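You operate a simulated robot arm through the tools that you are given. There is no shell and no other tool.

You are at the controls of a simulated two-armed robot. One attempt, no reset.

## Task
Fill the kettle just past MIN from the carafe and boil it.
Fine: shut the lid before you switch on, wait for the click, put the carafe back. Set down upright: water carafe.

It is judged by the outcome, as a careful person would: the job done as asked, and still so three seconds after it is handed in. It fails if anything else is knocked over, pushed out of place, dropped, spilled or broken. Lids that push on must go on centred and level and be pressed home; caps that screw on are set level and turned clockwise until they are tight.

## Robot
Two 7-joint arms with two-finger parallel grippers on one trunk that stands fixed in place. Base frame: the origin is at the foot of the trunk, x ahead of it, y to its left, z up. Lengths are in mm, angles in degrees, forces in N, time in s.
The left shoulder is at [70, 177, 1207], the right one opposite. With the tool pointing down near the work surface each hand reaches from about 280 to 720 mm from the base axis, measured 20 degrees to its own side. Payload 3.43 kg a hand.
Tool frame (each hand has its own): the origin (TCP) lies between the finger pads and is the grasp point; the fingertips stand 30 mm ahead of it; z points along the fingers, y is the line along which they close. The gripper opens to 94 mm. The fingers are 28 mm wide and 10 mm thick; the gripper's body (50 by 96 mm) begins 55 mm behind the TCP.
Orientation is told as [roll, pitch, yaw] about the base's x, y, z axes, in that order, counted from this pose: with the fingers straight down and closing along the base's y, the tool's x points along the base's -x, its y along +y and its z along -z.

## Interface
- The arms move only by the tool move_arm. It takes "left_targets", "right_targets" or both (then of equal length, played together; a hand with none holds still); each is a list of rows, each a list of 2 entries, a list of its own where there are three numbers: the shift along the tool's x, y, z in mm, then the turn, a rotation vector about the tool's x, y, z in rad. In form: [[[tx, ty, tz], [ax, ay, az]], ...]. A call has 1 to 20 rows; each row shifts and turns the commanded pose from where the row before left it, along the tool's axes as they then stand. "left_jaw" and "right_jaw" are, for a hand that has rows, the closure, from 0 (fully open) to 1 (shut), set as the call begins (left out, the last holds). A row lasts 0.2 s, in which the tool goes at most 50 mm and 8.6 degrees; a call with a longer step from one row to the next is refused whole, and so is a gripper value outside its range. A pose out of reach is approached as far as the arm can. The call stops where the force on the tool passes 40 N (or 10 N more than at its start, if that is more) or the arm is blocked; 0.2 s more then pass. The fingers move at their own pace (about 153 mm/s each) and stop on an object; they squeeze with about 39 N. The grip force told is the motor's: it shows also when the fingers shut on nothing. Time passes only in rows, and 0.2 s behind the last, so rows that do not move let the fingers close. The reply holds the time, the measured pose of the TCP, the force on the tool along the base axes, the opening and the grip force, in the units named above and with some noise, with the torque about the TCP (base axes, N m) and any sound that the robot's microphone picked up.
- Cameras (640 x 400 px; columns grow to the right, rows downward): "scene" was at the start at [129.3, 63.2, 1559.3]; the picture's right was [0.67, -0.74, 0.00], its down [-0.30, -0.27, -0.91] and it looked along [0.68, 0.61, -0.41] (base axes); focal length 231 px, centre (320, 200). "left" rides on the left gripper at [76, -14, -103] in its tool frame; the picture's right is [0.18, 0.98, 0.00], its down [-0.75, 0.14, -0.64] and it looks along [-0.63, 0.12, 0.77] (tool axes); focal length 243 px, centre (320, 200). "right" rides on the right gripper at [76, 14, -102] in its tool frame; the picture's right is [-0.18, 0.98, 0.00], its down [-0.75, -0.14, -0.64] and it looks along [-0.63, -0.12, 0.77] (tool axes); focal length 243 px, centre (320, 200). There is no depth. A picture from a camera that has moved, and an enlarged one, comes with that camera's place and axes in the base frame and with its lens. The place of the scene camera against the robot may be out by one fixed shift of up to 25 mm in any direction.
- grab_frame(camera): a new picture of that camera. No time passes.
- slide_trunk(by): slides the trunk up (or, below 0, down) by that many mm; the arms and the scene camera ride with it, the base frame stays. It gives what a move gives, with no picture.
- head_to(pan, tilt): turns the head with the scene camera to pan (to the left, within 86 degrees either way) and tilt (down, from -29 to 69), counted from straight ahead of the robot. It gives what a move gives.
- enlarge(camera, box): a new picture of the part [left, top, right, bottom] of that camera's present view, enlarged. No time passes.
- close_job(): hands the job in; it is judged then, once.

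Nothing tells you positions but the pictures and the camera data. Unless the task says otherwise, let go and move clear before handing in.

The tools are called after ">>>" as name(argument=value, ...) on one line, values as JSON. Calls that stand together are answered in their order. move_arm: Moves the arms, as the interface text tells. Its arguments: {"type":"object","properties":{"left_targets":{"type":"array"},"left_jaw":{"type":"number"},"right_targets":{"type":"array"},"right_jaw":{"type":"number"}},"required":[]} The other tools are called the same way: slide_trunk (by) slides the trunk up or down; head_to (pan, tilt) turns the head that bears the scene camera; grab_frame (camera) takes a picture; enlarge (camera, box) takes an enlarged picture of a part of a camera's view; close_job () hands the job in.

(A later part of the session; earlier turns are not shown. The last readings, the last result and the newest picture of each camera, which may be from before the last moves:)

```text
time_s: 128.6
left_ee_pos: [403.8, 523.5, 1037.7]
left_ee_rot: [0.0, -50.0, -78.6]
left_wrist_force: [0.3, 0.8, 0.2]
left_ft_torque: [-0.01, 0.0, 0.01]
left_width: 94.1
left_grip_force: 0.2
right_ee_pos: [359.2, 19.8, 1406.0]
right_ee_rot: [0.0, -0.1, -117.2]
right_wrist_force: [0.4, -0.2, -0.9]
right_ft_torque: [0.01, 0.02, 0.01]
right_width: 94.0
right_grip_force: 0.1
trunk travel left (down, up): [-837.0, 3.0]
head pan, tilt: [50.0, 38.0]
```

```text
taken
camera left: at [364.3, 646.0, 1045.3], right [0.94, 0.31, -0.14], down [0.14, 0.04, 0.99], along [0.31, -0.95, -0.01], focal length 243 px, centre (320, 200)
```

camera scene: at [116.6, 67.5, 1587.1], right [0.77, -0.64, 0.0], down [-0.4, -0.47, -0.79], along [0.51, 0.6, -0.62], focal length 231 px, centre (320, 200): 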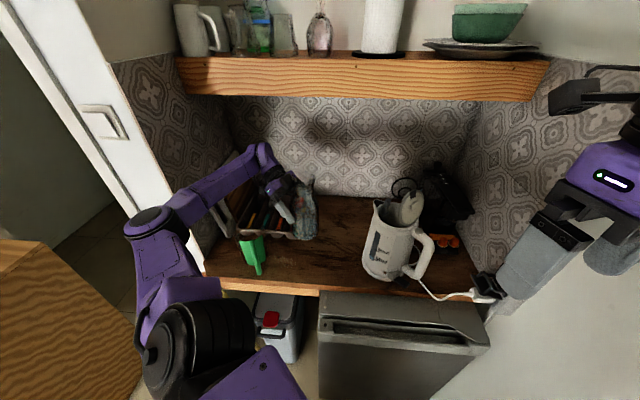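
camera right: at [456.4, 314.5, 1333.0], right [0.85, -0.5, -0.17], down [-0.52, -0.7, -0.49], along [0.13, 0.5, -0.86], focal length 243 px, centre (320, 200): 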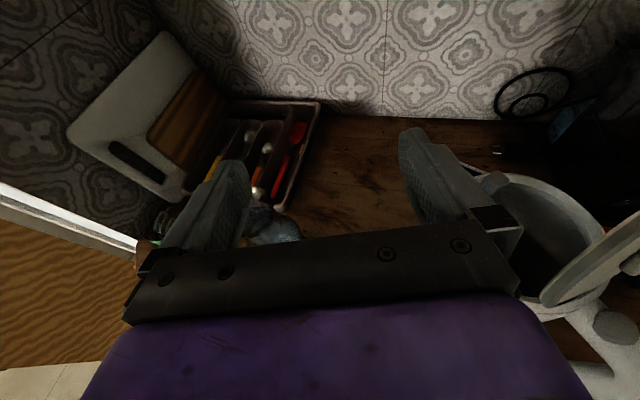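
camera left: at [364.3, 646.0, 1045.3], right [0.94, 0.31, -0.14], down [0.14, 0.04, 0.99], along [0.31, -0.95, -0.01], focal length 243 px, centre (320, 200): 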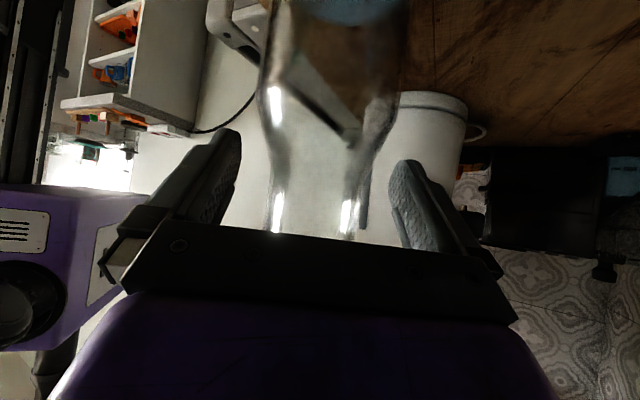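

Clear. Continue up above the rim.

>>> move_arm(left_targets=[[[-21.5, 0, -18], [0, 0, 0]], [[-21.5, 0, -18], [0, 0, 0]], [[-21.5, 0, -18], [0, 0, 0]], [[-21.5, 0, -18], [0, 0, 0]], [[-21.5, 0, -18], [0, 0, 0]]])

>>> grab_frame(camera="scene")

>>> enlarge(camera="scene", box=[340, 170, 460, 300])

```text
time_s: 129.8
left_ee_pos: [403.2, 520.4, 1179.0]
left_ee_rot: [0.0, -50.0, -78.6]
left_wrist_force: [0.0, -0.1, 0.1]
left_ft_torque: [0.04, -0.04, 0.01]
left_width: 94.1
left_grip_force: 0.0
right_ee_pos: [360.1, 19.5, 1404.1]
right_ee_rot: [0.0, 0.1, -117.1]
right_wrist_force: [-0.3, -0.3, -0.8]
right_ft_torque: [0.03, 0.0, 0.0]
right_width: 94.1
right_grip_force: 0.1
trunk travel left (down, up): [-837.0, 3.0]
head pan, tilt: [50.0, 38.0]
```

```text
taken
camera scene: at [115.9, 66.3, 1587.2], right [0.77, -0.64, 0.0], down [-0.4, -0.47, -0.79], along [0.51, 0.6, -0.62], focal length 231 px, centre (320, 200)
```

scene: 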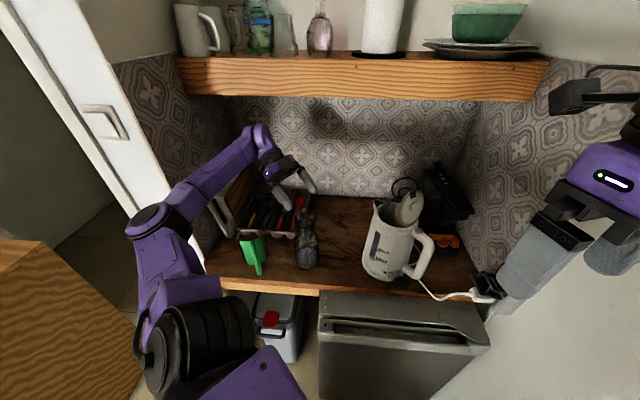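

```text
3.08 times, centred on (400, 235) of scene
camera zoom: at [115.9, 66.3, 1587.2], right [0.77, -0.64, 0.0], down [-0.4, -0.47, -0.79], along [0.51, 0.6, -0.62], focal length 711 px, centre (74, 92)
```

zoom: 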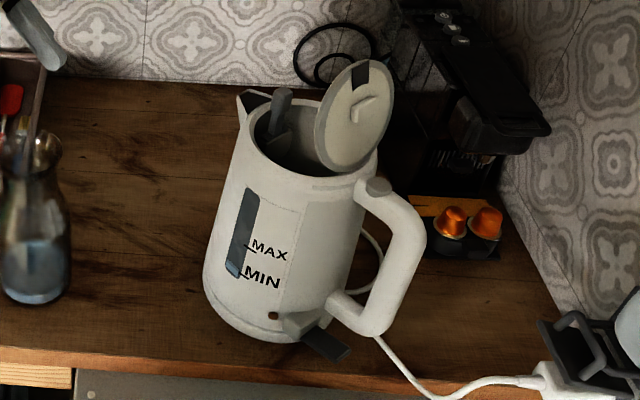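

The carafe is back in place. Next, the lid. I bring the left hand back to tool-down (away from the carafe), then yaw to 0.

>>> move_arm(left_targets=[[[-6.8, 3.5, -3.7], [0, 0.1247, 0]], [[-6.2, 3.5, -7.9], [0, 0.1247, 0]], [[-5.2, 3.5, -12], [0, 0.1247, 0]], [[-3.7, 3.5, -16], [0, 0.1247, 0]], [[-1.6, 3.5, -19.8], [0, 0.1247, 0]], [[0.9, 3.5, -23.2], [0, 0.1247, 0]], [[3.6, 3.5, -26.4], [0, 0.1247, 0]]])

>>> move_arm(left_targets=[[[0, 0, 0], [0, 0, -0.1372]], [[0, 0, 0], [0, 0, -0.1372]], [[0, 0, 0], [0, 0, -0.1372]], [[0, 0, 0], [0, 0, -0.1372]], [[0, 0, 0], [0, 0, -0.1372]], [[0, 0, 0], [0, 0, -0.1372]], [[0, 0, 0], [0, 0, -0.1372]], [[0, 0, 0], [0, 0, -0.1372]], [[0, 0, 0], [0, 0, -0.1372]], [[0, 0, 0], [0, 0, -0.1372]]])

>>> grab_frame(camera="scene")

```text
time_s: 131.4
left_ee_pos: [422.7, 552.6, 1293.1]
left_ee_rot: [0.0, 0.1, -78.5]
left_wrist_force: [-0.1, -0.8, -0.6]
left_ft_torque: [0.03, 0.0, -0.02]
left_width: 94.0
left_grip_force: 0.1
right_ee_pos: [360.1, 18.6, 1404.3]
right_ee_rot: [0.0, 0.0, -117.1]
right_wrist_force: [-0.1, 0.0, -0.2]
right_ft_torque: [0.03, 0.03, 0.01]
right_width: 93.9
right_grip_force: 0.0
trunk travel left (down, up): [-837.0, 3.0]
head pan, tilt: [50.0, 38.0]
```

```text
time_s: 133.6
left_ee_pos: [421.6, 553.0, 1289.9]
left_ee_rot: [0.0, 0.0, 0.3]
left_wrist_force: [-0.2, -0.5, -0.4]
left_ft_torque: [-0.01, 0.01, -0.02]
left_width: 94.1
left_grip_force: 0.1
right_ee_pos: [360.9, 20.7, 1404.7]
right_ee_rot: [0.1, 0.0, -117.2]
right_wrist_force: [0.7, -0.3, -0.5]
right_ft_torque: [0.0, 0.01, 0.01]
right_width: 93.8
right_grip_force: 0.1
trunk travel left (down, up): [-837.0, 3.0]
head pan, tilt: [50.0, 38.0]
```

```text
taken
camera scene: at [116.4, 67.2, 1587.2], right [0.77, -0.64, 0.0], down [-0.4, -0.47, -0.79], along [0.51, 0.6, -0.62], focal length 231 px, centre (320, 200)
```

scene: 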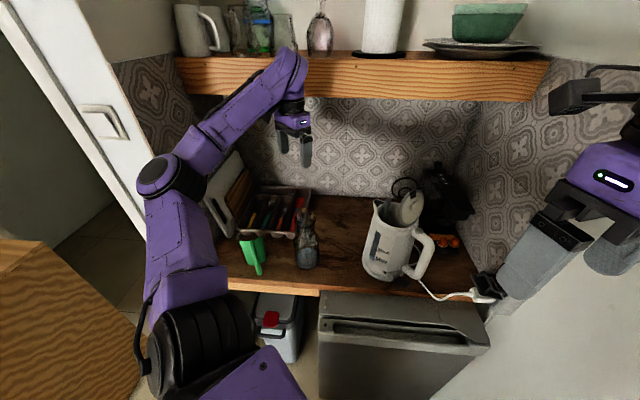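

Now travel over to the handle side of the kettle with closed fingers, staying high above the open lid.

>>> move_arm(left_targets=[[[-18.2, -40.3, -1], [0, 0, 0]], [[-18.2, -40.3, -1], [0, 0, 0]], [[-18.2, -40.3, -1], [0, 0, 0]], [[-18.2, -40.3, -1], [0, 0, 0]], [[-18.2, -40.3, -1], [0, 0, 0]], [[-18.2, -40.3, -1], [0, 0, 0]], [[-18.2, -40.3, -1], [0, 0, 0]], [[-18.2, -40.3, -1], [0, 0, 0]], [[-18.2, -40.3, -1], [0, 0, 0]], [[-18.2, -40.3, -1], [0, 0, 0]]], left_jaw=1.0)

>>> head_to(pan=32, tilt=38)

>>> grab_frame(camera="left")

>>> enlarge(camera="scene", box=[270, 120, 410, 270])

```text
time_s: 135.8
left_ee_pos: [604.8, 150.2, 1301.5]
left_ee_rot: [0.1, -0.1, 0.1]
left_wrist_force: [0.5, 0.0, 0.0]
left_ft_torque: [0.02, 0.03, 0.01]
left_width: 0.2
left_grip_force: 33.0
right_ee_pos: [361.0, 18.2, 1403.9]
right_ee_rot: [0.0, 0.1, -117.2]
right_wrist_force: [0.7, -0.9, -0.6]
right_ft_torque: [0.04, 0.02, 0.01]
right_width: 94.2
right_grip_force: 0.0
trunk travel left (down, up): [-837.0, 3.0]
head pan, tilt: [50.0, 38.0]
```

```text
time_s: 136.6
left_ee_pos: [603.8, 153.6, 1302.7]
left_ee_rot: [0.1, 0.0, 0.1]
left_wrist_force: [-0.7, -0.4, -0.2]
left_ft_torque: [0.03, 0.01, 0.03]
left_width: 0.1
left_grip_force: 33.2
right_ee_pos: [361.5, 20.8, 1404.0]
right_ee_rot: [-0.1, 0.0, -117.1]
right_wrist_force: [0.1, -1.0, -0.4]
right_ft_torque: [-0.01, 0.01, -0.03]
right_width: 93.8
right_grip_force: 0.1
trunk travel left (down, up): [-837.0, 3.0]
head pan, tilt: [32.0, 38.0]
```

```text
taken
camera left: at [527.1, 138.6, 1404.3], right [-0.19, 0.98, 0.0], down [0.75, 0.14, 0.64], along [0.63, 0.12, -0.77], focal length 243 px, centre (320, 200)
```

left: 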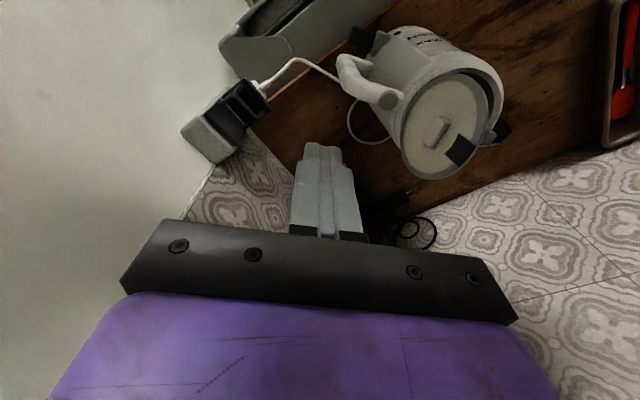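

```text
2.67 times, centred on (340, 195) of scene
camera zoom: at [133.9, 46.8, 1587.2], right [0.53, -0.85, 0.0], down [-0.52, -0.33, -0.79], along [0.67, 0.42, -0.62], focal length 616 px, centre (267, 213)
```

zoom: 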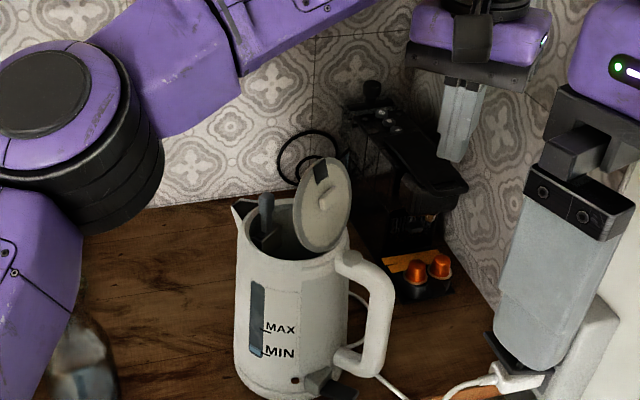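

Zoom on the lid from the left camera.

>>> enlarge(camera="left", box=[330, 20, 530, 200])

>>> enlarge(camera="scene", box=[310, 170, 370, 230])

```text
2.22 times, centred on (430, 110) of left
camera zoom: at [527.1, 138.6, 1404.3], right [-0.19, 0.98, 0.0], down [0.75, 0.14, 0.64], along [0.63, 0.12, -0.77], focal length 539 px, centre (76, 400)
```

zoom: 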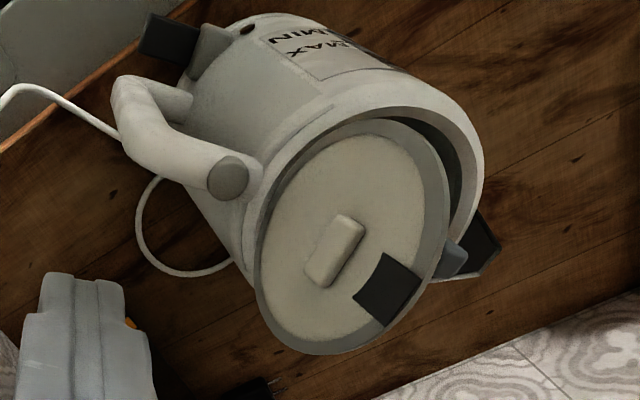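

```text
6.67 times, centred on (340, 200) of scene
camera zoom: at [133.9, 46.8, 1587.2], right [0.53, -0.85, 0.0], down [-0.52, -0.33, -0.79], along [0.67, 0.42, -0.62], focal length 1540 px, centre (187, 200)
```

zoom: 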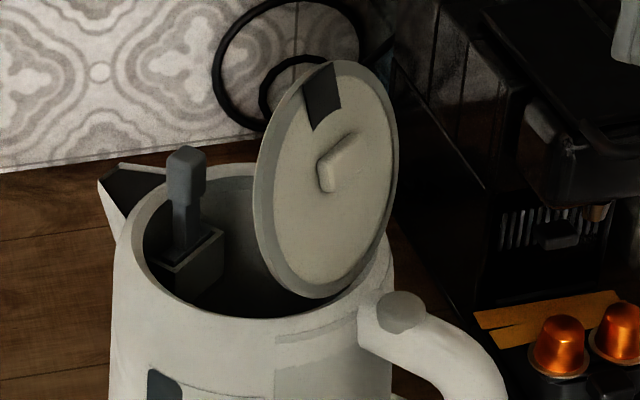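

The open lid leans ~78° with its free end at ≈ (610,283,1219). I'll push it from the handle side with closed fingertips at x≈592 (avoiding knob and peg), following the closing arc. First get into position behind it.

>>> move_arm(left_targets=[[[4, 20.3, 27.5], [0, 0, 0]], [[4, 20.3, 27.5], [0, 0, 0]], [[4, 20.3, 27.5], [0, 0, 0]], [[0, 15, 0], [0, 0, 0]]])

>>> enlarge(camera="scene", box=[290, 140, 390, 240])

>>> grab_frame(camera="left")

```text
time_s: 137.6
left_ee_pos: [591.6, 227.7, 1220.2]
left_ee_rot: [0.0, 0.0, 0.1]
left_wrist_force: [0.9, 0.0, -0.4]
left_ft_torque: [0.06, 0.0, 0.01]
left_width: 0.0
left_grip_force: 33.3
right_ee_pos: [360.3, 20.0, 1404.4]
right_ee_rot: [0.0, -0.1, -117.1]
right_wrist_force: [0.2, -1.1, 0.3]
right_ft_torque: [0.01, 0.02, -0.01]
right_width: 94.0
right_grip_force: 0.0
trunk travel left (down, up): [-837.0, 3.0]
head pan, tilt: [32.0, 38.0]
```

```text
4.00 times, centred on (340, 190) of scene
camera zoom: at [134.0, 46.8, 1587.2], right [0.53, -0.85, 0.0], down [-0.52, -0.33, -0.79], along [0.67, 0.42, -0.62], focal length 924 px, centre (240, 240)
```

zoom: 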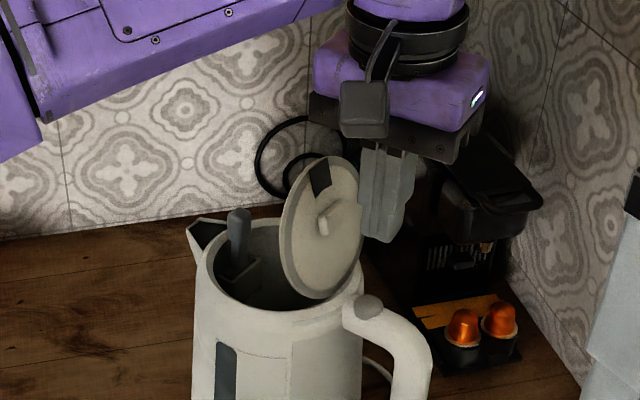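

```text
taken
camera left: at [515.3, 212.6, 1322.7], right [-0.19, 0.98, 0.0], down [0.75, 0.14, 0.64], along [0.63, 0.12, -0.77], focal length 243 px, centre (320, 200)
```

left: 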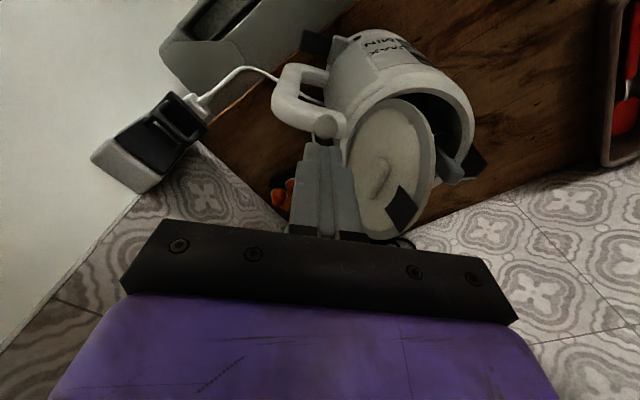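

Right behind the lid. Push gently in +y.

>>> move_arm(left_targets=[[[0, 12, 0], [0, 0, 0]], [[0, 12, 0], [0, 0, 0]], [[0, 12, 0], [0, 0, 0]], [[0, 12, 2], [0, 0, 0]]])

>>> enlarge(camera="scene", box=[290, 140, 390, 240])

>>> grab_frame(camera="left")

```text
time_s: 138.6
left_ee_pos: [593.8, 275.3, 1218.1]
left_ee_rot: [0.0, 0.0, 0.1]
left_wrist_force: [0.0, -0.7, 0.3]
left_ft_torque: [0.02, 0.0, 0.01]
left_width: 0.0
left_grip_force: 33.2
right_ee_pos: [361.0, 20.4, 1405.5]
right_ee_rot: [0.0, -0.1, -117.2]
right_wrist_force: [0.3, 0.0, 0.5]
right_ft_torque: [0.0, -0.02, 0.0]
right_width: 93.8
right_grip_force: 0.0
trunk travel left (down, up): [-837.0, 3.0]
head pan, tilt: [32.0, 38.0]
```

```text
4.00 times, centred on (340, 190) of scene
camera zoom: at [134.1, 47.2, 1587.2], right [0.53, -0.85, 0.0], down [-0.52, -0.33, -0.79], along [0.67, 0.42, -0.62], focal length 924 px, centre (240, 240)
```

zoom: 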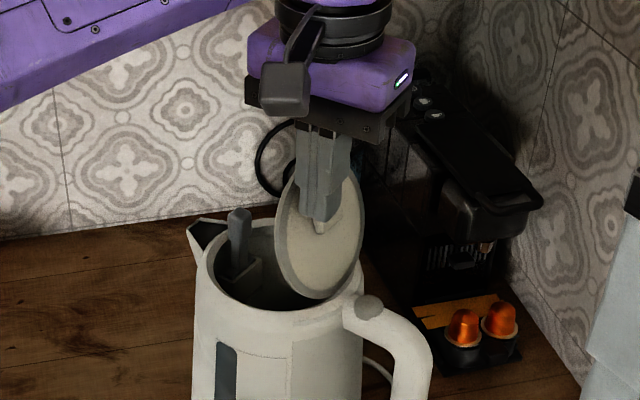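

```text
taken
camera left: at [516.9, 260.4, 1319.6], right [-0.19, 0.98, 0.0], down [0.75, 0.14, 0.64], along [0.63, 0.12, -0.77], focal length 243 px, centre (320, 200)
```

left: 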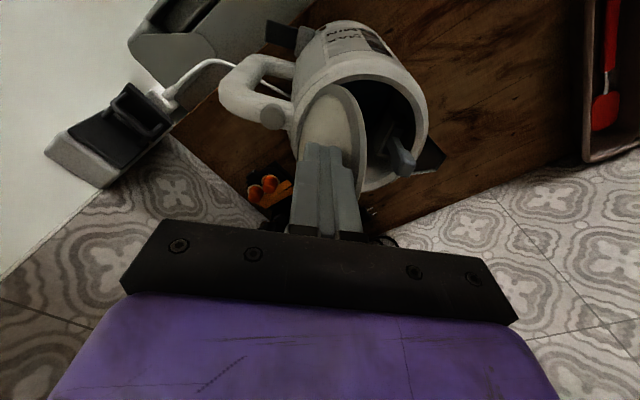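

Contact is just beginning. Continue along the arc in small steps.

>>> move_arm(left_targets=[[[0, 6, 3], [0, 0, 0]], [[0, 7, 4], [0, 0, 0]], [[0, 7, 4], [0, 0, 0]], [[0, 7, 5], [0, 0, 0]]])

>>> enlarge(camera="scene", box=[290, 140, 390, 240])

>>> grab_frame(camera="left")

```text
time_s: 139.6
left_ee_pos: [594.4, 301.1, 1199.9]
left_ee_rot: [-0.1, 0.2, 0.1]
left_wrist_force: [-0.5, 0.0, 0.0]
left_ft_torque: [0.0, 0.0, 0.02]
left_width: 0.2
left_grip_force: 32.9
right_ee_pos: [361.6, 19.7, 1404.6]
right_ee_rot: [0.0, -0.1, -117.1]
right_wrist_force: [-0.4, 0.2, 0.1]
right_ft_torque: [-0.02, -0.03, -0.02]
right_width: 93.9
right_grip_force: 0.0
trunk travel left (down, up): [-837.0, 3.0]
head pan, tilt: [32.0, 38.0]
```

```text
4.00 times, centred on (340, 190) of scene
camera zoom: at [134.6, 46.6, 1587.0], right [0.53, -0.85, 0.0], down [-0.52, -0.33, -0.79], along [0.67, 0.42, -0.62], focal length 924 px, centre (240, 240)
```

zoom: 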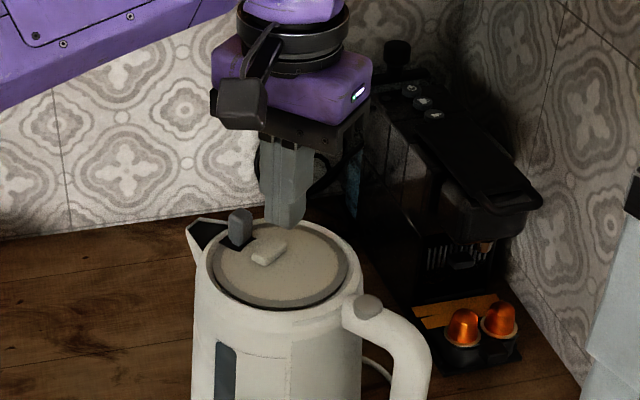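

```text
taken
camera left: at [518.2, 287.3, 1301.8], right [-0.19, 0.98, 0.0], down [0.75, 0.14, 0.64], along [0.63, 0.12, -0.77], focal length 243 px, centre (320, 200)
```

left: 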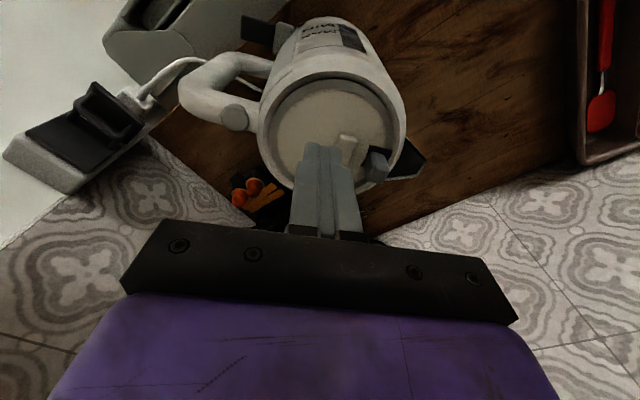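

The lid dropped shut on its own (no click heard). I zoom in to see whether it's seated; then I'll press it home.

>>> enlarge(camera="scene", box=[315, 180, 375, 225])

>>> enlarge(camera="left", box=[240, 60, 440, 220])

```text
8.89 times, centred on (345, 202) of scene
camera zoom: at [134.6, 46.6, 1587.0], right [0.53, -0.85, 0.0], down [-0.52, -0.33, -0.79], along [0.67, 0.42, -0.62], focal length 2053 px, centre (98, 178)
```

zoom: 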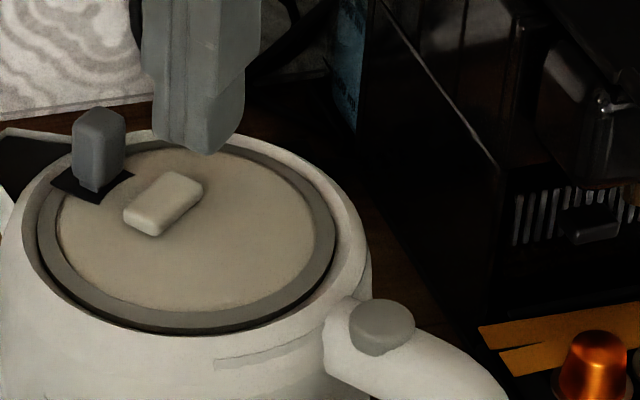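

```text
2.50 times, centred on (340, 140) of left
camera zoom: at [518.2, 287.3, 1301.8], right [-0.19, 0.98, 0.0], down [0.75, 0.14, 0.64], along [0.63, 0.12, -0.77], focal length 606 px, centre (270, 350)
```

zoom: 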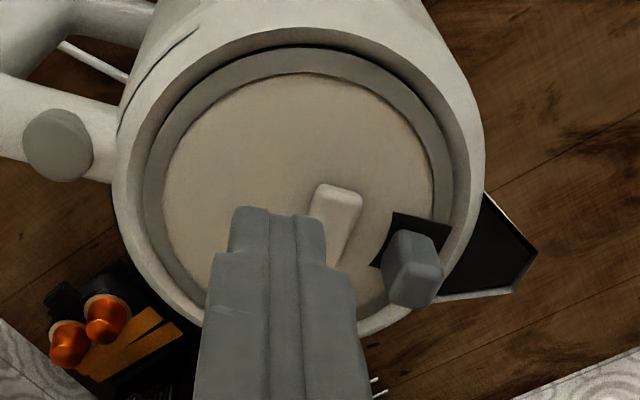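

The lid looks seated like at the start. I'll press it home on its knob at ≈ (613,328), just short of the peg, in small steps and listen for a click.

>>> move_arm(left_targets=[[[-9, 13, 10], [0, 0, 0]], [[-9, 13, 15], [0, 0, 0]], [[0, 0, 15], [0, 0, 0]]])

>>> enlarge(camera="left", box=[220, 60, 440, 240])

>>> enlarge(camera="scene", box=[310, 160, 370, 220])

```text
time_s: 140.4
left_ee_pos: [611.7, 328.4, 1160.4]
left_ee_rot: [-0.1, 0.0, 0.2]
left_wrist_force: [0.9, -0.8, 0.9]
left_ft_torque: [-0.02, -0.02, -0.01]
left_width: 0.0
left_grip_force: 33.1
right_ee_pos: [360.1, 18.6, 1405.2]
right_ee_rot: [0.0, 0.1, -117.0]
right_wrist_force: [0.7, 0.0, -0.9]
right_ft_torque: [-0.04, 0.01, 0.01]
right_width: 94.0
right_grip_force: 0.0
trunk travel left (down, up): [-837.0, 3.0]
head pan, tilt: [32.0, 38.0]
```

```text
2.22 times, centred on (330, 150) of left
camera zoom: at [535.6, 313.4, 1262.0], right [-0.19, 0.98, 0.0], down [0.75, 0.14, 0.64], along [0.63, 0.12, -0.77], focal length 539 px, centre (298, 311)
```

zoom: 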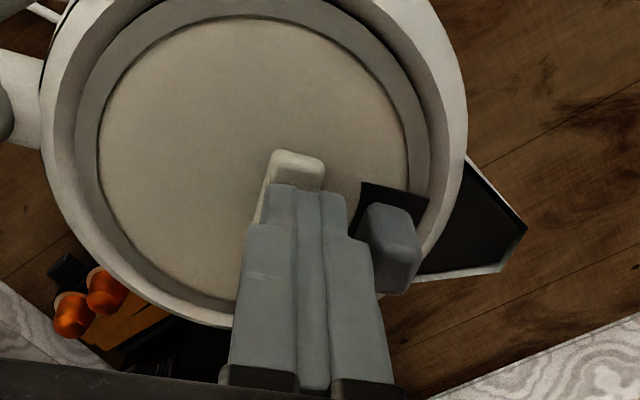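

```text
6.67 times, centred on (340, 190) of scene
camera zoom: at [134.0, 46.5, 1587.2], right [0.53, -0.85, 0.0], down [-0.52, -0.33, -0.79], along [0.67, 0.42, -0.62], focal length 1540 px, centre (187, 267)
```

zoom: 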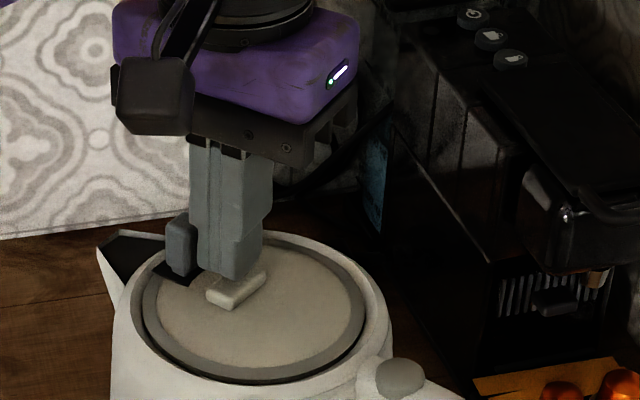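

The peg is only a few mm from the finger; I shift 6 mm away from it and press down on the knob step by step.

>>> move_arm(left_targets=[[[4, -6, 0], [0, 0, 0]], [[0, 0, 8], [0, 0, 0]], [[0, 0, 4], [0, 0, 0]], [[0, 0, 3], [0, 0, 0]]])

```text
time_s: 141.5
left_ee_pos: [607.3, 321.1, 1154.3]
left_ee_rot: [-0.4, -0.8, 0.3]
left_wrist_force: [-2.2, -0.1, 17.5]
left_ft_torque: [-0.13, 0.21, 0.11]
left_width: 0.1
left_grip_force: 32.5
right_ee_pos: [358.5, 18.7, 1405.4]
right_ee_rot: [0.0, 0.2, -117.1]
right_wrist_force: [-0.8, 0.5, -0.1]
right_ft_torque: [0.0, -0.01, -0.02]
right_width: 93.9
right_grip_force: 0.0
trunk travel left (down, up): [-837.0, 3.0]
head pan, tilt: [32.0, 38.0]
stopped in row 4 (left hand): the force on the tool passed its limit at 42 N (the readings are from after the stop); the commanded pose is now the measured one
```

Pressed with 42 N on the knob; no click was reported. I look closely at how the lid sits now.

>>> move_arm(left_targets=[[[0, 0, -10], [0, 0, 0]], [[0, -10, -30], [0, 0, 0]], [[0, -30, -30], [0, 0, 0]], [[0, -40, -20], [0, 0, 0]]])

>>> enlarge(camera="scene", box=[310, 175, 370, 230])

>>> grab_frame(camera="left")

```text
time_s: 142.5
left_ee_pos: [610.6, 240.4, 1237.3]
left_ee_rot: [0.0, -0.5, 0.2]
left_wrist_force: [-0.1, -1.2, 0.1]
left_ft_torque: [0.02, 0.01, -0.04]
left_width: 0.0
left_grip_force: 33.0
right_ee_pos: [362.5, 18.3, 1404.3]
right_ee_rot: [-0.1, 0.1, -117.2]
right_wrist_force: [0.2, -0.8, -0.1]
right_ft_torque: [-0.01, 0.01, 0.01]
right_width: 94.3
right_grip_force: 0.2
trunk travel left (down, up): [-837.0, 3.0]
head pan, tilt: [32.0, 38.0]
```

```text
7.27 times, centred on (340, 202) of scene
camera zoom: at [135.4, 43.8, 1587.1], right [0.53, -0.85, 0.0], down [-0.52, -0.33, -0.79], along [0.67, 0.42, -0.62], focal length 1680 px, centre (174, 182)
```

zoom: 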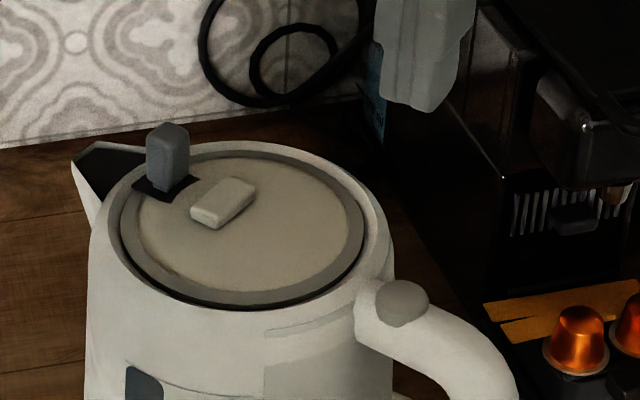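

```text
taken
camera left: at [533.3, 225.9, 1338.5], right [-0.19, 0.98, 0.0], down [0.75, 0.14, 0.65], along [0.64, 0.12, -0.76], focal length 243 px, centre (320, 200)
```

left: 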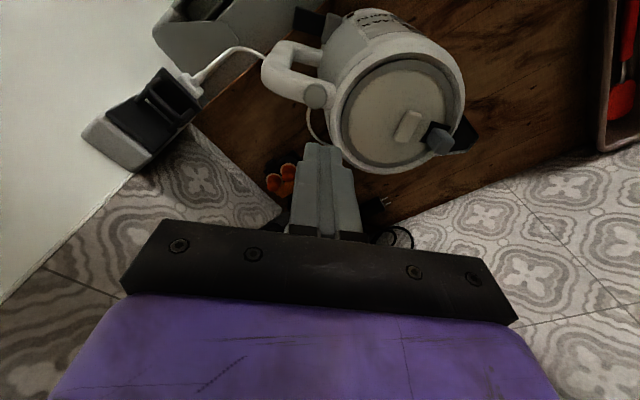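

The lid stays closed and flush exactly as at the start (peg protrusion identical). Now the switch: I move the left hand to view the lever and handle geometry closely.

>>> move_arm(left_targets=[[[12, -30, 0], [0, 0, 0]], [[12, -30, 0], [0, 0, 0]], [[13, -30, 0], [0, 0, 0]], [[13, -30, 5], [0, 0, 0]], [[0, 0, 40], [0, 0, 0]], [[0, 0, 40], [0, 0, 0]]])

>>> grab_frame(camera="left")

>>> enlarge(camera="left", box=[310, 30, 450, 150])

>>> enlarge(camera="scene", box=[320, 220, 380, 280])

```text
time_s: 143.9
left_ee_pos: [559.3, 122.8, 1151.9]
left_ee_rot: [-0.1, -0.6, 0.4]
left_wrist_force: [-0.1, -0.4, -0.6]
left_ft_torque: [-0.01, 0.01, -0.04]
left_width: 0.1
left_grip_force: 32.5
right_ee_pos: [361.3, 21.3, 1404.7]
right_ee_rot: [0.0, -0.1, -117.0]
right_wrist_force: [-0.1, -0.4, 0.1]
right_ft_torque: [-0.01, 0.03, -0.03]
right_width: 93.6
right_grip_force: 0.1
trunk travel left (down, up): [-837.0, 3.0]
head pan, tilt: [32.0, 38.0]
```

```text
taken
camera left: at [482.0, 109.2, 1253.6], right [-0.19, 0.98, 0.0], down [0.75, 0.15, 0.65], along [0.64, 0.12, -0.76], focal length 243 px, centre (320, 200)
```

left: 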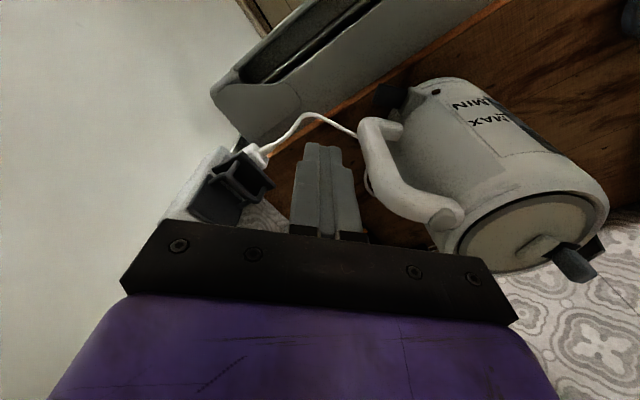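

```text
3.33 times, centred on (380, 90) of left
camera zoom: at [482.0, 109.2, 1253.6], right [-0.19, 0.98, 0.0], down [0.75, 0.15, 0.65], along [0.64, 0.12, -0.76], focal length 809 px, centre (120, 567)
```

zoom: 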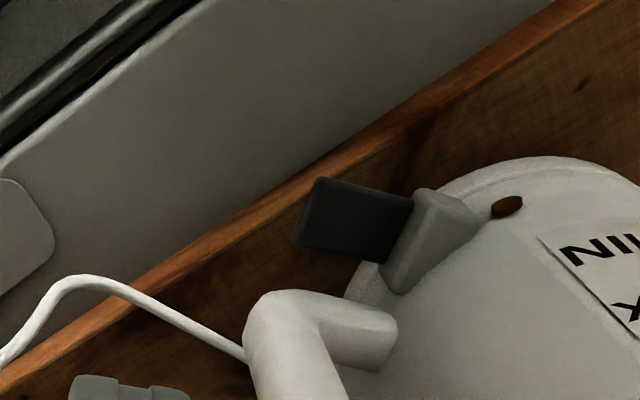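

```text
6.67 times, centred on (350, 250) of scene
camera zoom: at [135.4, 48.3, 1587.1], right [0.53, -0.85, 0.0], down [-0.52, -0.33, -0.79], along [0.67, 0.42, -0.62], focal length 1540 px, centre (120, -133)
```

zoom: 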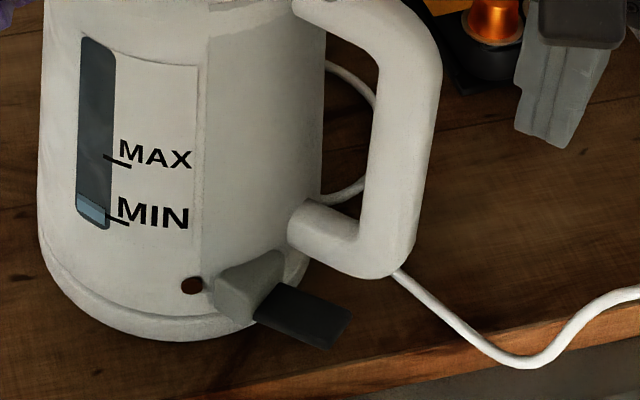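

The lever paddle spans x 555–581, y 200–241 at z≈917, with the handle directly beside it (x≥582), so a vertical left-hand approach would foul the handle. The right arm can press it at a slant from the front. First I park the left arm up-left.

>>> move_arm(left_targets=[[[0, 0, -35], [0, 0, 0]], [[0, 0, -35], [0, 0, 0]], [[0, 0, -35], [0, 0, 0]], [[-10, 5, -35], [0, 0, 0]], [[13, 41, 0], [0, 0, 0]], [[13, 41, 0], [0, 0, 0]], [[13, 41, 0], [0, 0, 0]], [[13, 41, 0], [0, 0, 0]], [[13, 41, 0], [0, 0, 0]], [[13, 41, 0], [0, 0, 0]], [[13, 41, 0], [0, 0, 0]], [[13, 41, 0], [0, 0, 0]], [[13, 41, 0], [0, 0, 0]], [[13, 41, 0], [0, 0, 0]]])

>>> grab_frame(camera="scene")

```text
time_s: 146.9
left_ee_pos: [437.6, 537.7, 1292.4]
left_ee_rot: [-0.2, -0.6, 0.2]
left_wrist_force: [0.1, 0.3, 1.0]
left_ft_torque: [-0.03, -0.01, -0.01]
left_width: 0.1
left_grip_force: 32.7
right_ee_pos: [360.8, 22.7, 1405.3]
right_ee_rot: [0.2, -0.1, -117.0]
right_wrist_force: [-0.5, 0.4, -0.1]
right_ft_torque: [-0.02, 0.03, 0.0]
right_width: 94.1
right_grip_force: 0.0
trunk travel left (down, up): [-837.0, 3.0]
head pan, tilt: [32.0, 38.0]
```

```text
taken
camera scene: at [133.0, 48.4, 1587.2], right [0.53, -0.85, 0.0], down [-0.52, -0.33, -0.79], along [0.67, 0.42, -0.62], focal length 231 px, centre (320, 200)
```

scene: 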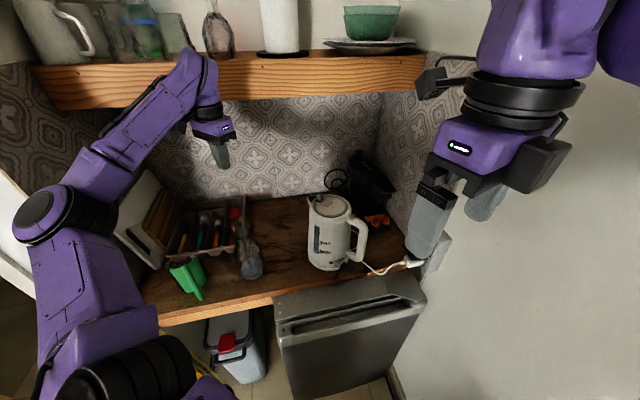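

Now the right arm: forward as before, yaw to −150°, fingers closed, then descend tool-down in front of the kettle's handle.

>>> move_arm(right_targets=[[[28.8, 1.9, 16.3], [0, 0, 0]], [[28.8, 1.9, 16.3], [0, 0, 0]], [[28.8, 1.9, 16.3], [0, 0, 0]], [[28.8, 1.9, 16.3], [0, 0, 0]], [[0, 0, 0], [0, 0, 0.144]], [[0, 0, 0], [0, 0, 0.144]], [[0, 0, 0], [0, 0, 0.144]], [[0, 0, 0], [0, 0, 0.144]]], right_jaw=1.0)

>>> move_arm(right_targets=[[[13.9, 3.1, 37.1], [0, 0, 0]], [[13.9, 3.1, 37.1], [0, 0, 0]], [[13.9, 3.1, 37.1], [0, 0, 0]], [[13.9, 3.1, 37.1], [0, 0, 0]]])

>>> grab_frame(camera="scene")

```text
time_s: 148.7
left_ee_pos: [438.1, 536.4, 1293.3]
left_ee_rot: [0.0, -0.6, 0.3]
left_wrist_force: [0.1, 0.1, 0.6]
left_ft_torque: [-0.02, 0.0, 0.03]
left_width: 0.1
left_grip_force: 33.2
right_ee_pos: [418.9, 119.1, 1339.9]
right_ee_rot: [0.0, -0.1, -150.1]
right_wrist_force: [-0.3, -0.2, -0.1]
right_ft_torque: [-0.01, -0.03, -0.03]
right_width: 0.0
right_grip_force: 32.5
trunk travel left (down, up): [-837.0, 3.0]
head pan, tilt: [32.0, 38.0]
```

```text
time_s: 149.7
left_ee_pos: [440.0, 536.3, 1292.6]
left_ee_rot: [-0.2, -0.5, 0.2]
left_wrist_force: [0.7, 0.3, 0.2]
left_ft_torque: [-0.01, 0.02, 0.02]
left_width: 0.1
left_grip_force: 33.2
right_ee_pos: [474.3, 136.3, 1189.0]
right_ee_rot: [0.1, -0.1, -150.0]
right_wrist_force: [1.1, 0.3, 0.0]
right_ft_torque: [0.03, 0.01, 0.0]
right_width: 0.0
right_grip_force: 34.0
trunk travel left (down, up): [-837.0, 3.0]
head pan, tilt: [32.0, 38.0]
```

```text
taken
camera scene: at [135.9, 47.3, 1587.0], right [0.53, -0.85, 0.0], down [-0.52, -0.33, -0.79], along [0.67, 0.42, -0.62], focal length 231 px, centre (320, 200)
```

scene: 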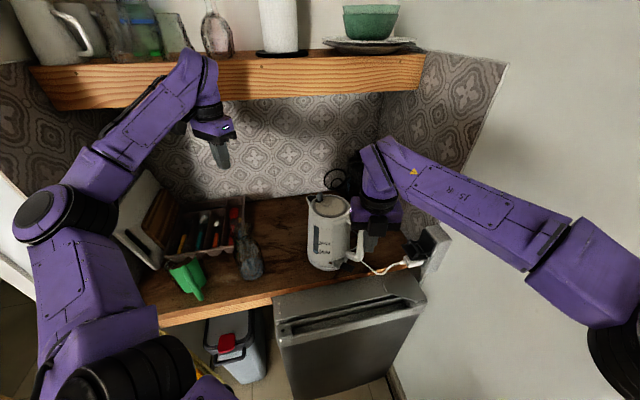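

Reachable. Continue down to z≈1080 and look from the right camera.

>>> move_arm(right_targets=[[[13.9, 3.1, 37.1], [0, 0, 0]], [[13.9, 3.1, 37.1], [0, 0, 0]], [[13.9, 3.1, 37.1], [0, 0, 0]]])

>>> grab_frame(camera="scene")

>>> grab_frame(camera="right")

```text
time_s: 150.5
left_ee_pos: [438.7, 535.9, 1293.0]
left_ee_rot: [-0.1, -0.6, 0.2]
left_wrist_force: [0.6, 0.0, -0.4]
left_ft_torque: [-0.02, -0.02, -0.03]
left_width: 0.0
left_grip_force: 32.7
right_ee_pos: [514.9, 147.7, 1078.9]
right_ee_rot: [0.0, 0.0, -150.2]
right_wrist_force: [0.0, 0.2, 0.0]
right_ft_torque: [0.0, 0.0, 0.0]
right_width: 0.1
right_grip_force: 33.6
trunk travel left (down, up): [-837.0, 3.0]
head pan, tilt: [32.0, 38.0]
```

```text
taken
camera scene: at [134.6, 47.3, 1587.2], right [0.53, -0.85, 0.0], down [-0.52, -0.33, -0.79], along [0.67, 0.42, -0.62], focal length 231 px, centre (320, 200)
```

scene: 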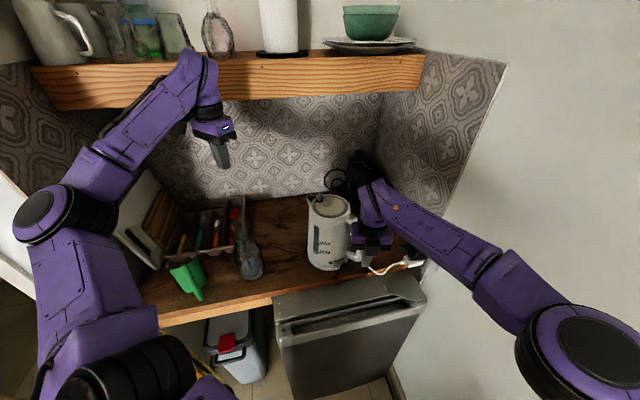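

```text
taken
camera right: at [588.4, 173.5, 1182.0], right [0.33, -0.94, 0.0], down [-0.72, -0.25, 0.64], along [-0.61, -0.21, -0.77], focal length 243 px, centre (320, 200)
```

right: 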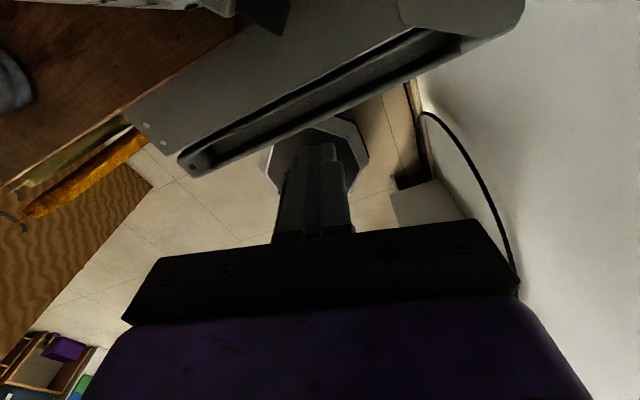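

With this hand roll the camera would foul the handle; the opposite roll (yaw ≈ +8°, camera toward the robot) gives good clearance. I rise 40 mm and rotate.

>>> move_arm(right_targets=[[[0, 0, -40], [0, 0, 0]], [[0, 0, 0], [0, 0, -0.1396]], [[0, 0, 0], [0, 0, -0.1396]], [[0, 0, 0], [0, 0, -0.1396]], [[0, 0, 0], [0, 0, -0.1396]], [[0, 0, 0], [0, 0, -0.1396]], [[0, 0, 0], [0, 0, -0.1396]], [[0, 0, 0], [0, 0, -0.1396]], [[0, 0, 0], [0, 0, -0.1396]], [[0, 0, 0], [0, 0, -0.1396]], [[0, 0, 0], [0, 0, -0.1396]], [[0, 0, 0], [0, 0, -0.1396]], [[0, 0, 0], [0, 0, -0.1396]], [[0, 0, 0], [0, 0, -0.1396]], [[0, 0, 0], [0, 0, -0.1396]], [[0, 0, 0], [0, 0, -0.1396]], [[0, 0, 0], [0, 0, -0.1396]], [[0, 0, 0], [0, 0, -0.1396]], [[0, 0, 0], [0, 0, -0.1396]], [[0, 0, 0], [0, 0, -0.1396]]])

>>> grab_frame(camera="right")

```text
time_s: 154.7
left_ee_pos: [437.9, 536.1, 1292.4]
left_ee_rot: [-0.1, -0.7, 0.1]
left_wrist_force: [0.5, 1.4, -0.5]
left_ft_torque: [0.01, 0.0, 0.01]
left_width: 0.0
left_grip_force: 32.8
right_ee_pos: [514.9, 150.0, 1119.8]
right_ee_rot: [0.0, 0.0, 2.0]
right_wrist_force: [-0.8, 0.9, -0.3]
right_ft_torque: [0.02, 0.03, 0.0]
right_width: 0.0
right_grip_force: 33.1
trunk travel left (down, up): [-837.0, 3.0]
head pan, tilt: [32.0, 38.0]
```

```text
taken
camera right: at [438.1, 160.5, 1222.5], right [0.15, 0.99, 0.0], down [0.76, -0.11, 0.64], along [0.63, -0.1, -0.77], focal length 243 px, centre (320, 200)
```

right: 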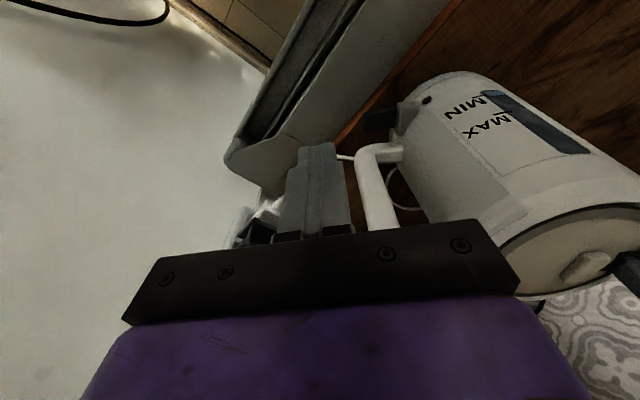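

Good view; the level strip is visible from here as well. I add 8° yaw, then pitch to 60° below horizontal while descending to ~25 mm above the lever paddle.

>>> enlarge(camera="right", box=[390, 70, 610, 200])

>>> move_arm(right_targets=[[[0, 0, 0], [0, 0, -0.14]], [[-7.4, 7.7, 29.2], [0, -0.0873, 0]], [[-4.8, 7.7, 28], [0, -0.0873, 0]], [[-2.3, 7.7, 26.6], [0, -0.0873, 0]]])

>>> grab_frame(camera="right")

>>> enlarge(camera="scene", box=[290, 170, 430, 290])

```text
2.91 times, centred on (500, 135) of right
camera zoom: at [438.1, 160.5, 1222.5], right [0.15, 0.99, 0.0], down [0.76, -0.11, 0.64], along [0.63, -0.1, -0.77], focal length 706 px, centre (-204, 389)
```

zoom: 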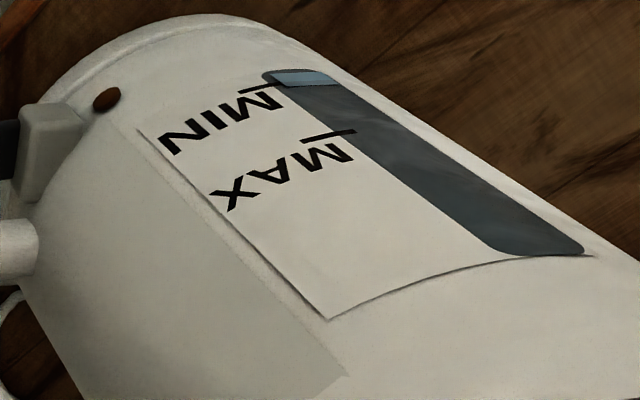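

```text
time_s: 155.7
left_ee_pos: [437.7, 536.8, 1292.5]
left_ee_rot: [-0.1, -0.6, 0.2]
left_wrist_force: [-0.1, -0.5, 0.2]
left_ft_torque: [-0.01, -0.01, 0.01]
left_width: 0.0
left_grip_force: 32.5
right_ee_pos: [532.9, 172.1, 1035.0]
right_ee_rot: [-0.1, -15.0, 9.9]
right_wrist_force: [0.1, -0.7, -0.3]
right_ft_torque: [-0.03, 0.0, 0.01]
right_width: 0.0
right_grip_force: 33.5
trunk travel left (down, up): [-837.0, 3.0]
head pan, tilt: [32.0, 38.0]
```

```text
taken
camera right: at [431.6, 168.8, 1115.8], right [0.01, 1.0, 0.05], down [0.58, -0.04, 0.82], along [0.82, 0.02, -0.58], focal length 243 px, centre (320, 200)
```

right: 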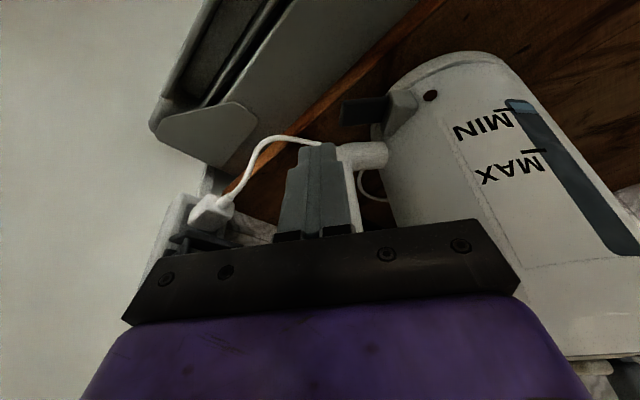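

```text
3.33 times, centred on (360, 230) of scene
camera zoom: at [134.1, 47.1, 1587.2], right [0.53, -0.85, 0.0], down [-0.52, -0.33, -0.79], along [0.67, 0.42, -0.62], focal length 770 px, centre (187, 100)
```

zoom: 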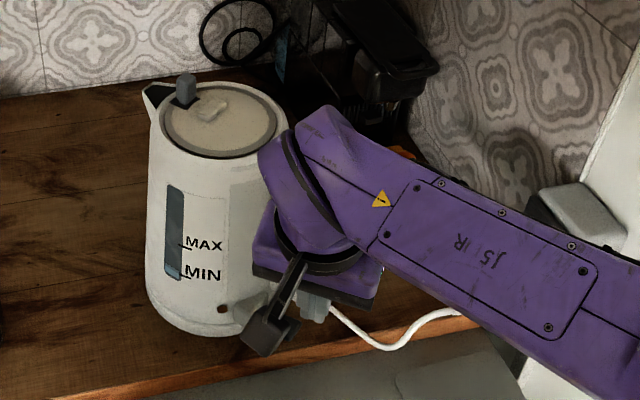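

From the right camera, I verify the gauge reading at a flatter angle.

>>> enlarge(camera="right", box=[430, 80, 570, 190])

>>> enlarge(camera="right", box=[485, 90, 545, 130])

>>> enlarge(camera="right", box=[270, 70, 450, 210])

```text
3.64 times, centred on (500, 135) of right
camera zoom: at [431.6, 168.8, 1115.8], right [0.01, 1.0, 0.05], down [0.58, -0.04, 0.82], along [0.82, 0.02, -0.58], focal length 882 px, centre (-334, 436)
```

zoom: 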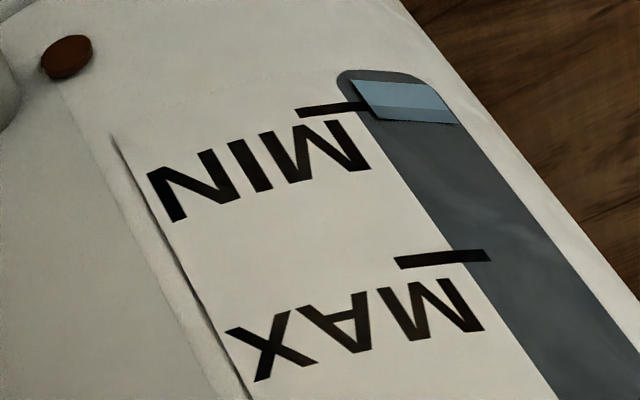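

```text
10.00 times, centred on (515, 110) of right
camera zoom: at [431.6, 168.8, 1115.8], right [0.01, 1.0, 0.05], down [0.58, -0.04, 0.82], along [0.82, 0.02, -0.58], focal length 2426 px, centre (-1630, 1100)
```

zoom: 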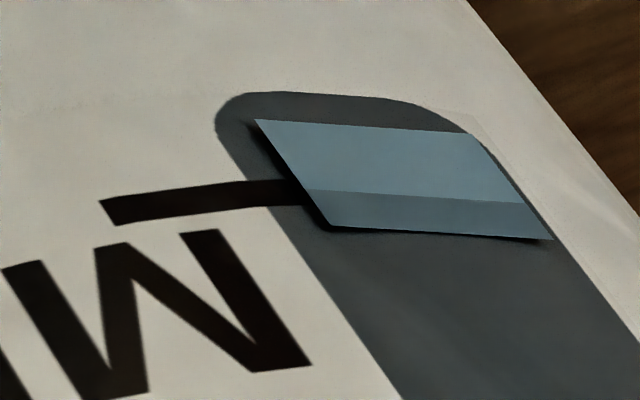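

```text
2.86 times, centred on (360, 140) of right
camera zoom: at [431.6, 168.8, 1115.8], right [0.01, 1.0, 0.05], down [0.58, -0.04, 0.82], along [0.82, 0.02, -0.58], focal length 693 px, centre (206, 371)
```

zoom: 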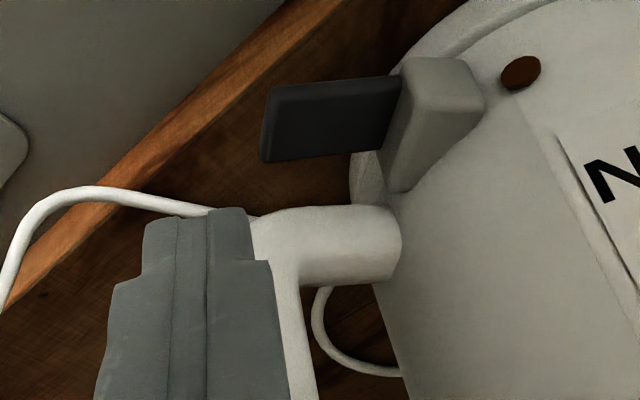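

The gauge clearly shows the water a few mm past MIN. The paddle is in view too. Continue the approach to just above it.

>>> move_arm(right_targets=[[[0, 10, 25], [0, -0.0873, 0]], [[2.2, 10, 23.4], [0, -0.0873, 0]], [[4.2, 10, 21.3], [0, -0.0873, 0]]])

>>> grab_frame(camera="right")

>>> enlarge(camera="right", box=[250, 60, 450, 240])

>>> enlarge(camera="scene", box=[310, 210, 400, 290])

```text
time_s: 156.5
left_ee_pos: [438.7, 536.0, 1293.2]
left_ee_rot: [-0.1, -0.6, 0.1]
left_wrist_force: [-0.4, -0.6, 0.1]
left_ft_torque: [0.03, -0.02, 0.02]
left_width: 0.0
left_grip_force: 33.2
right_ee_pos: [546.0, 207.8, 970.2]
right_ee_rot: [0.0, -30.1, 9.9]
right_wrist_force: [0.1, 0.3, 0.1]
right_ft_torque: [0.01, -0.02, -0.02]
right_width: 0.0
right_grip_force: 32.6
trunk travel left (down, up): [-837.0, 3.0]
head pan, tilt: [32.0, 38.0]
```

```text
taken
camera right: at [428.2, 201.2, 1021.2], right [-0.01, 1.0, 0.09], down [0.35, -0.08, 0.93], along [0.94, 0.04, -0.35], focal length 243 px, centre (320, 200)
```

right: 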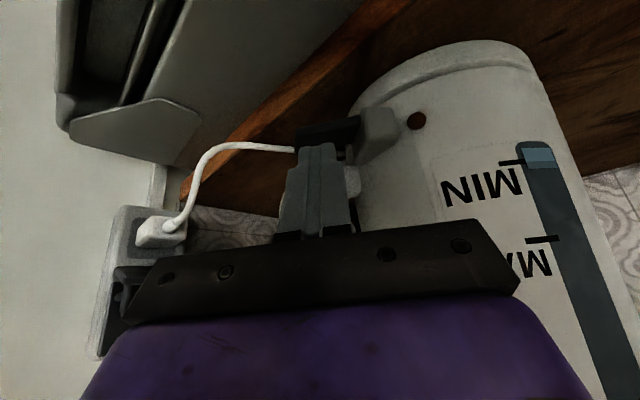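

```text
2.22 times, centred on (350, 150) of right
camera zoom: at [428.2, 201.2, 1021.2], right [-0.01, 1.0, 0.09], down [0.35, -0.08, 0.93], along [0.94, 0.04, -0.35], focal length 539 px, centre (253, 311)
```

zoom: 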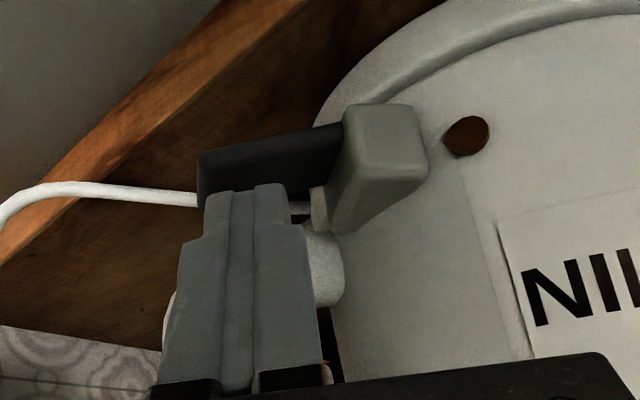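

```text
5.00 times, centred on (355, 250) of scene
camera zoom: at [134.5, 46.8, 1587.2], right [0.53, -0.85, 0.0], down [-0.52, -0.33, -0.79], along [0.67, 0.42, -0.62], focal length 1155 px, centre (145, -50)
```

zoom: 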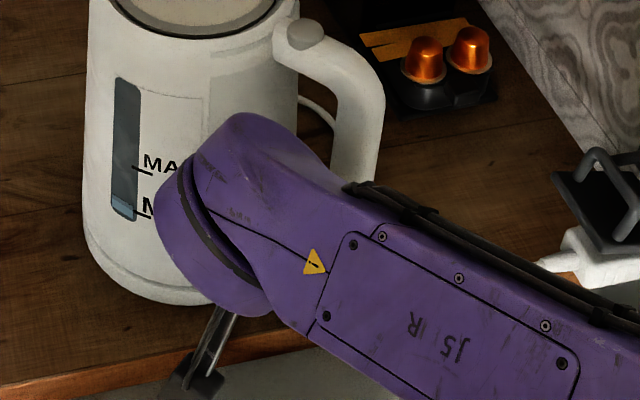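

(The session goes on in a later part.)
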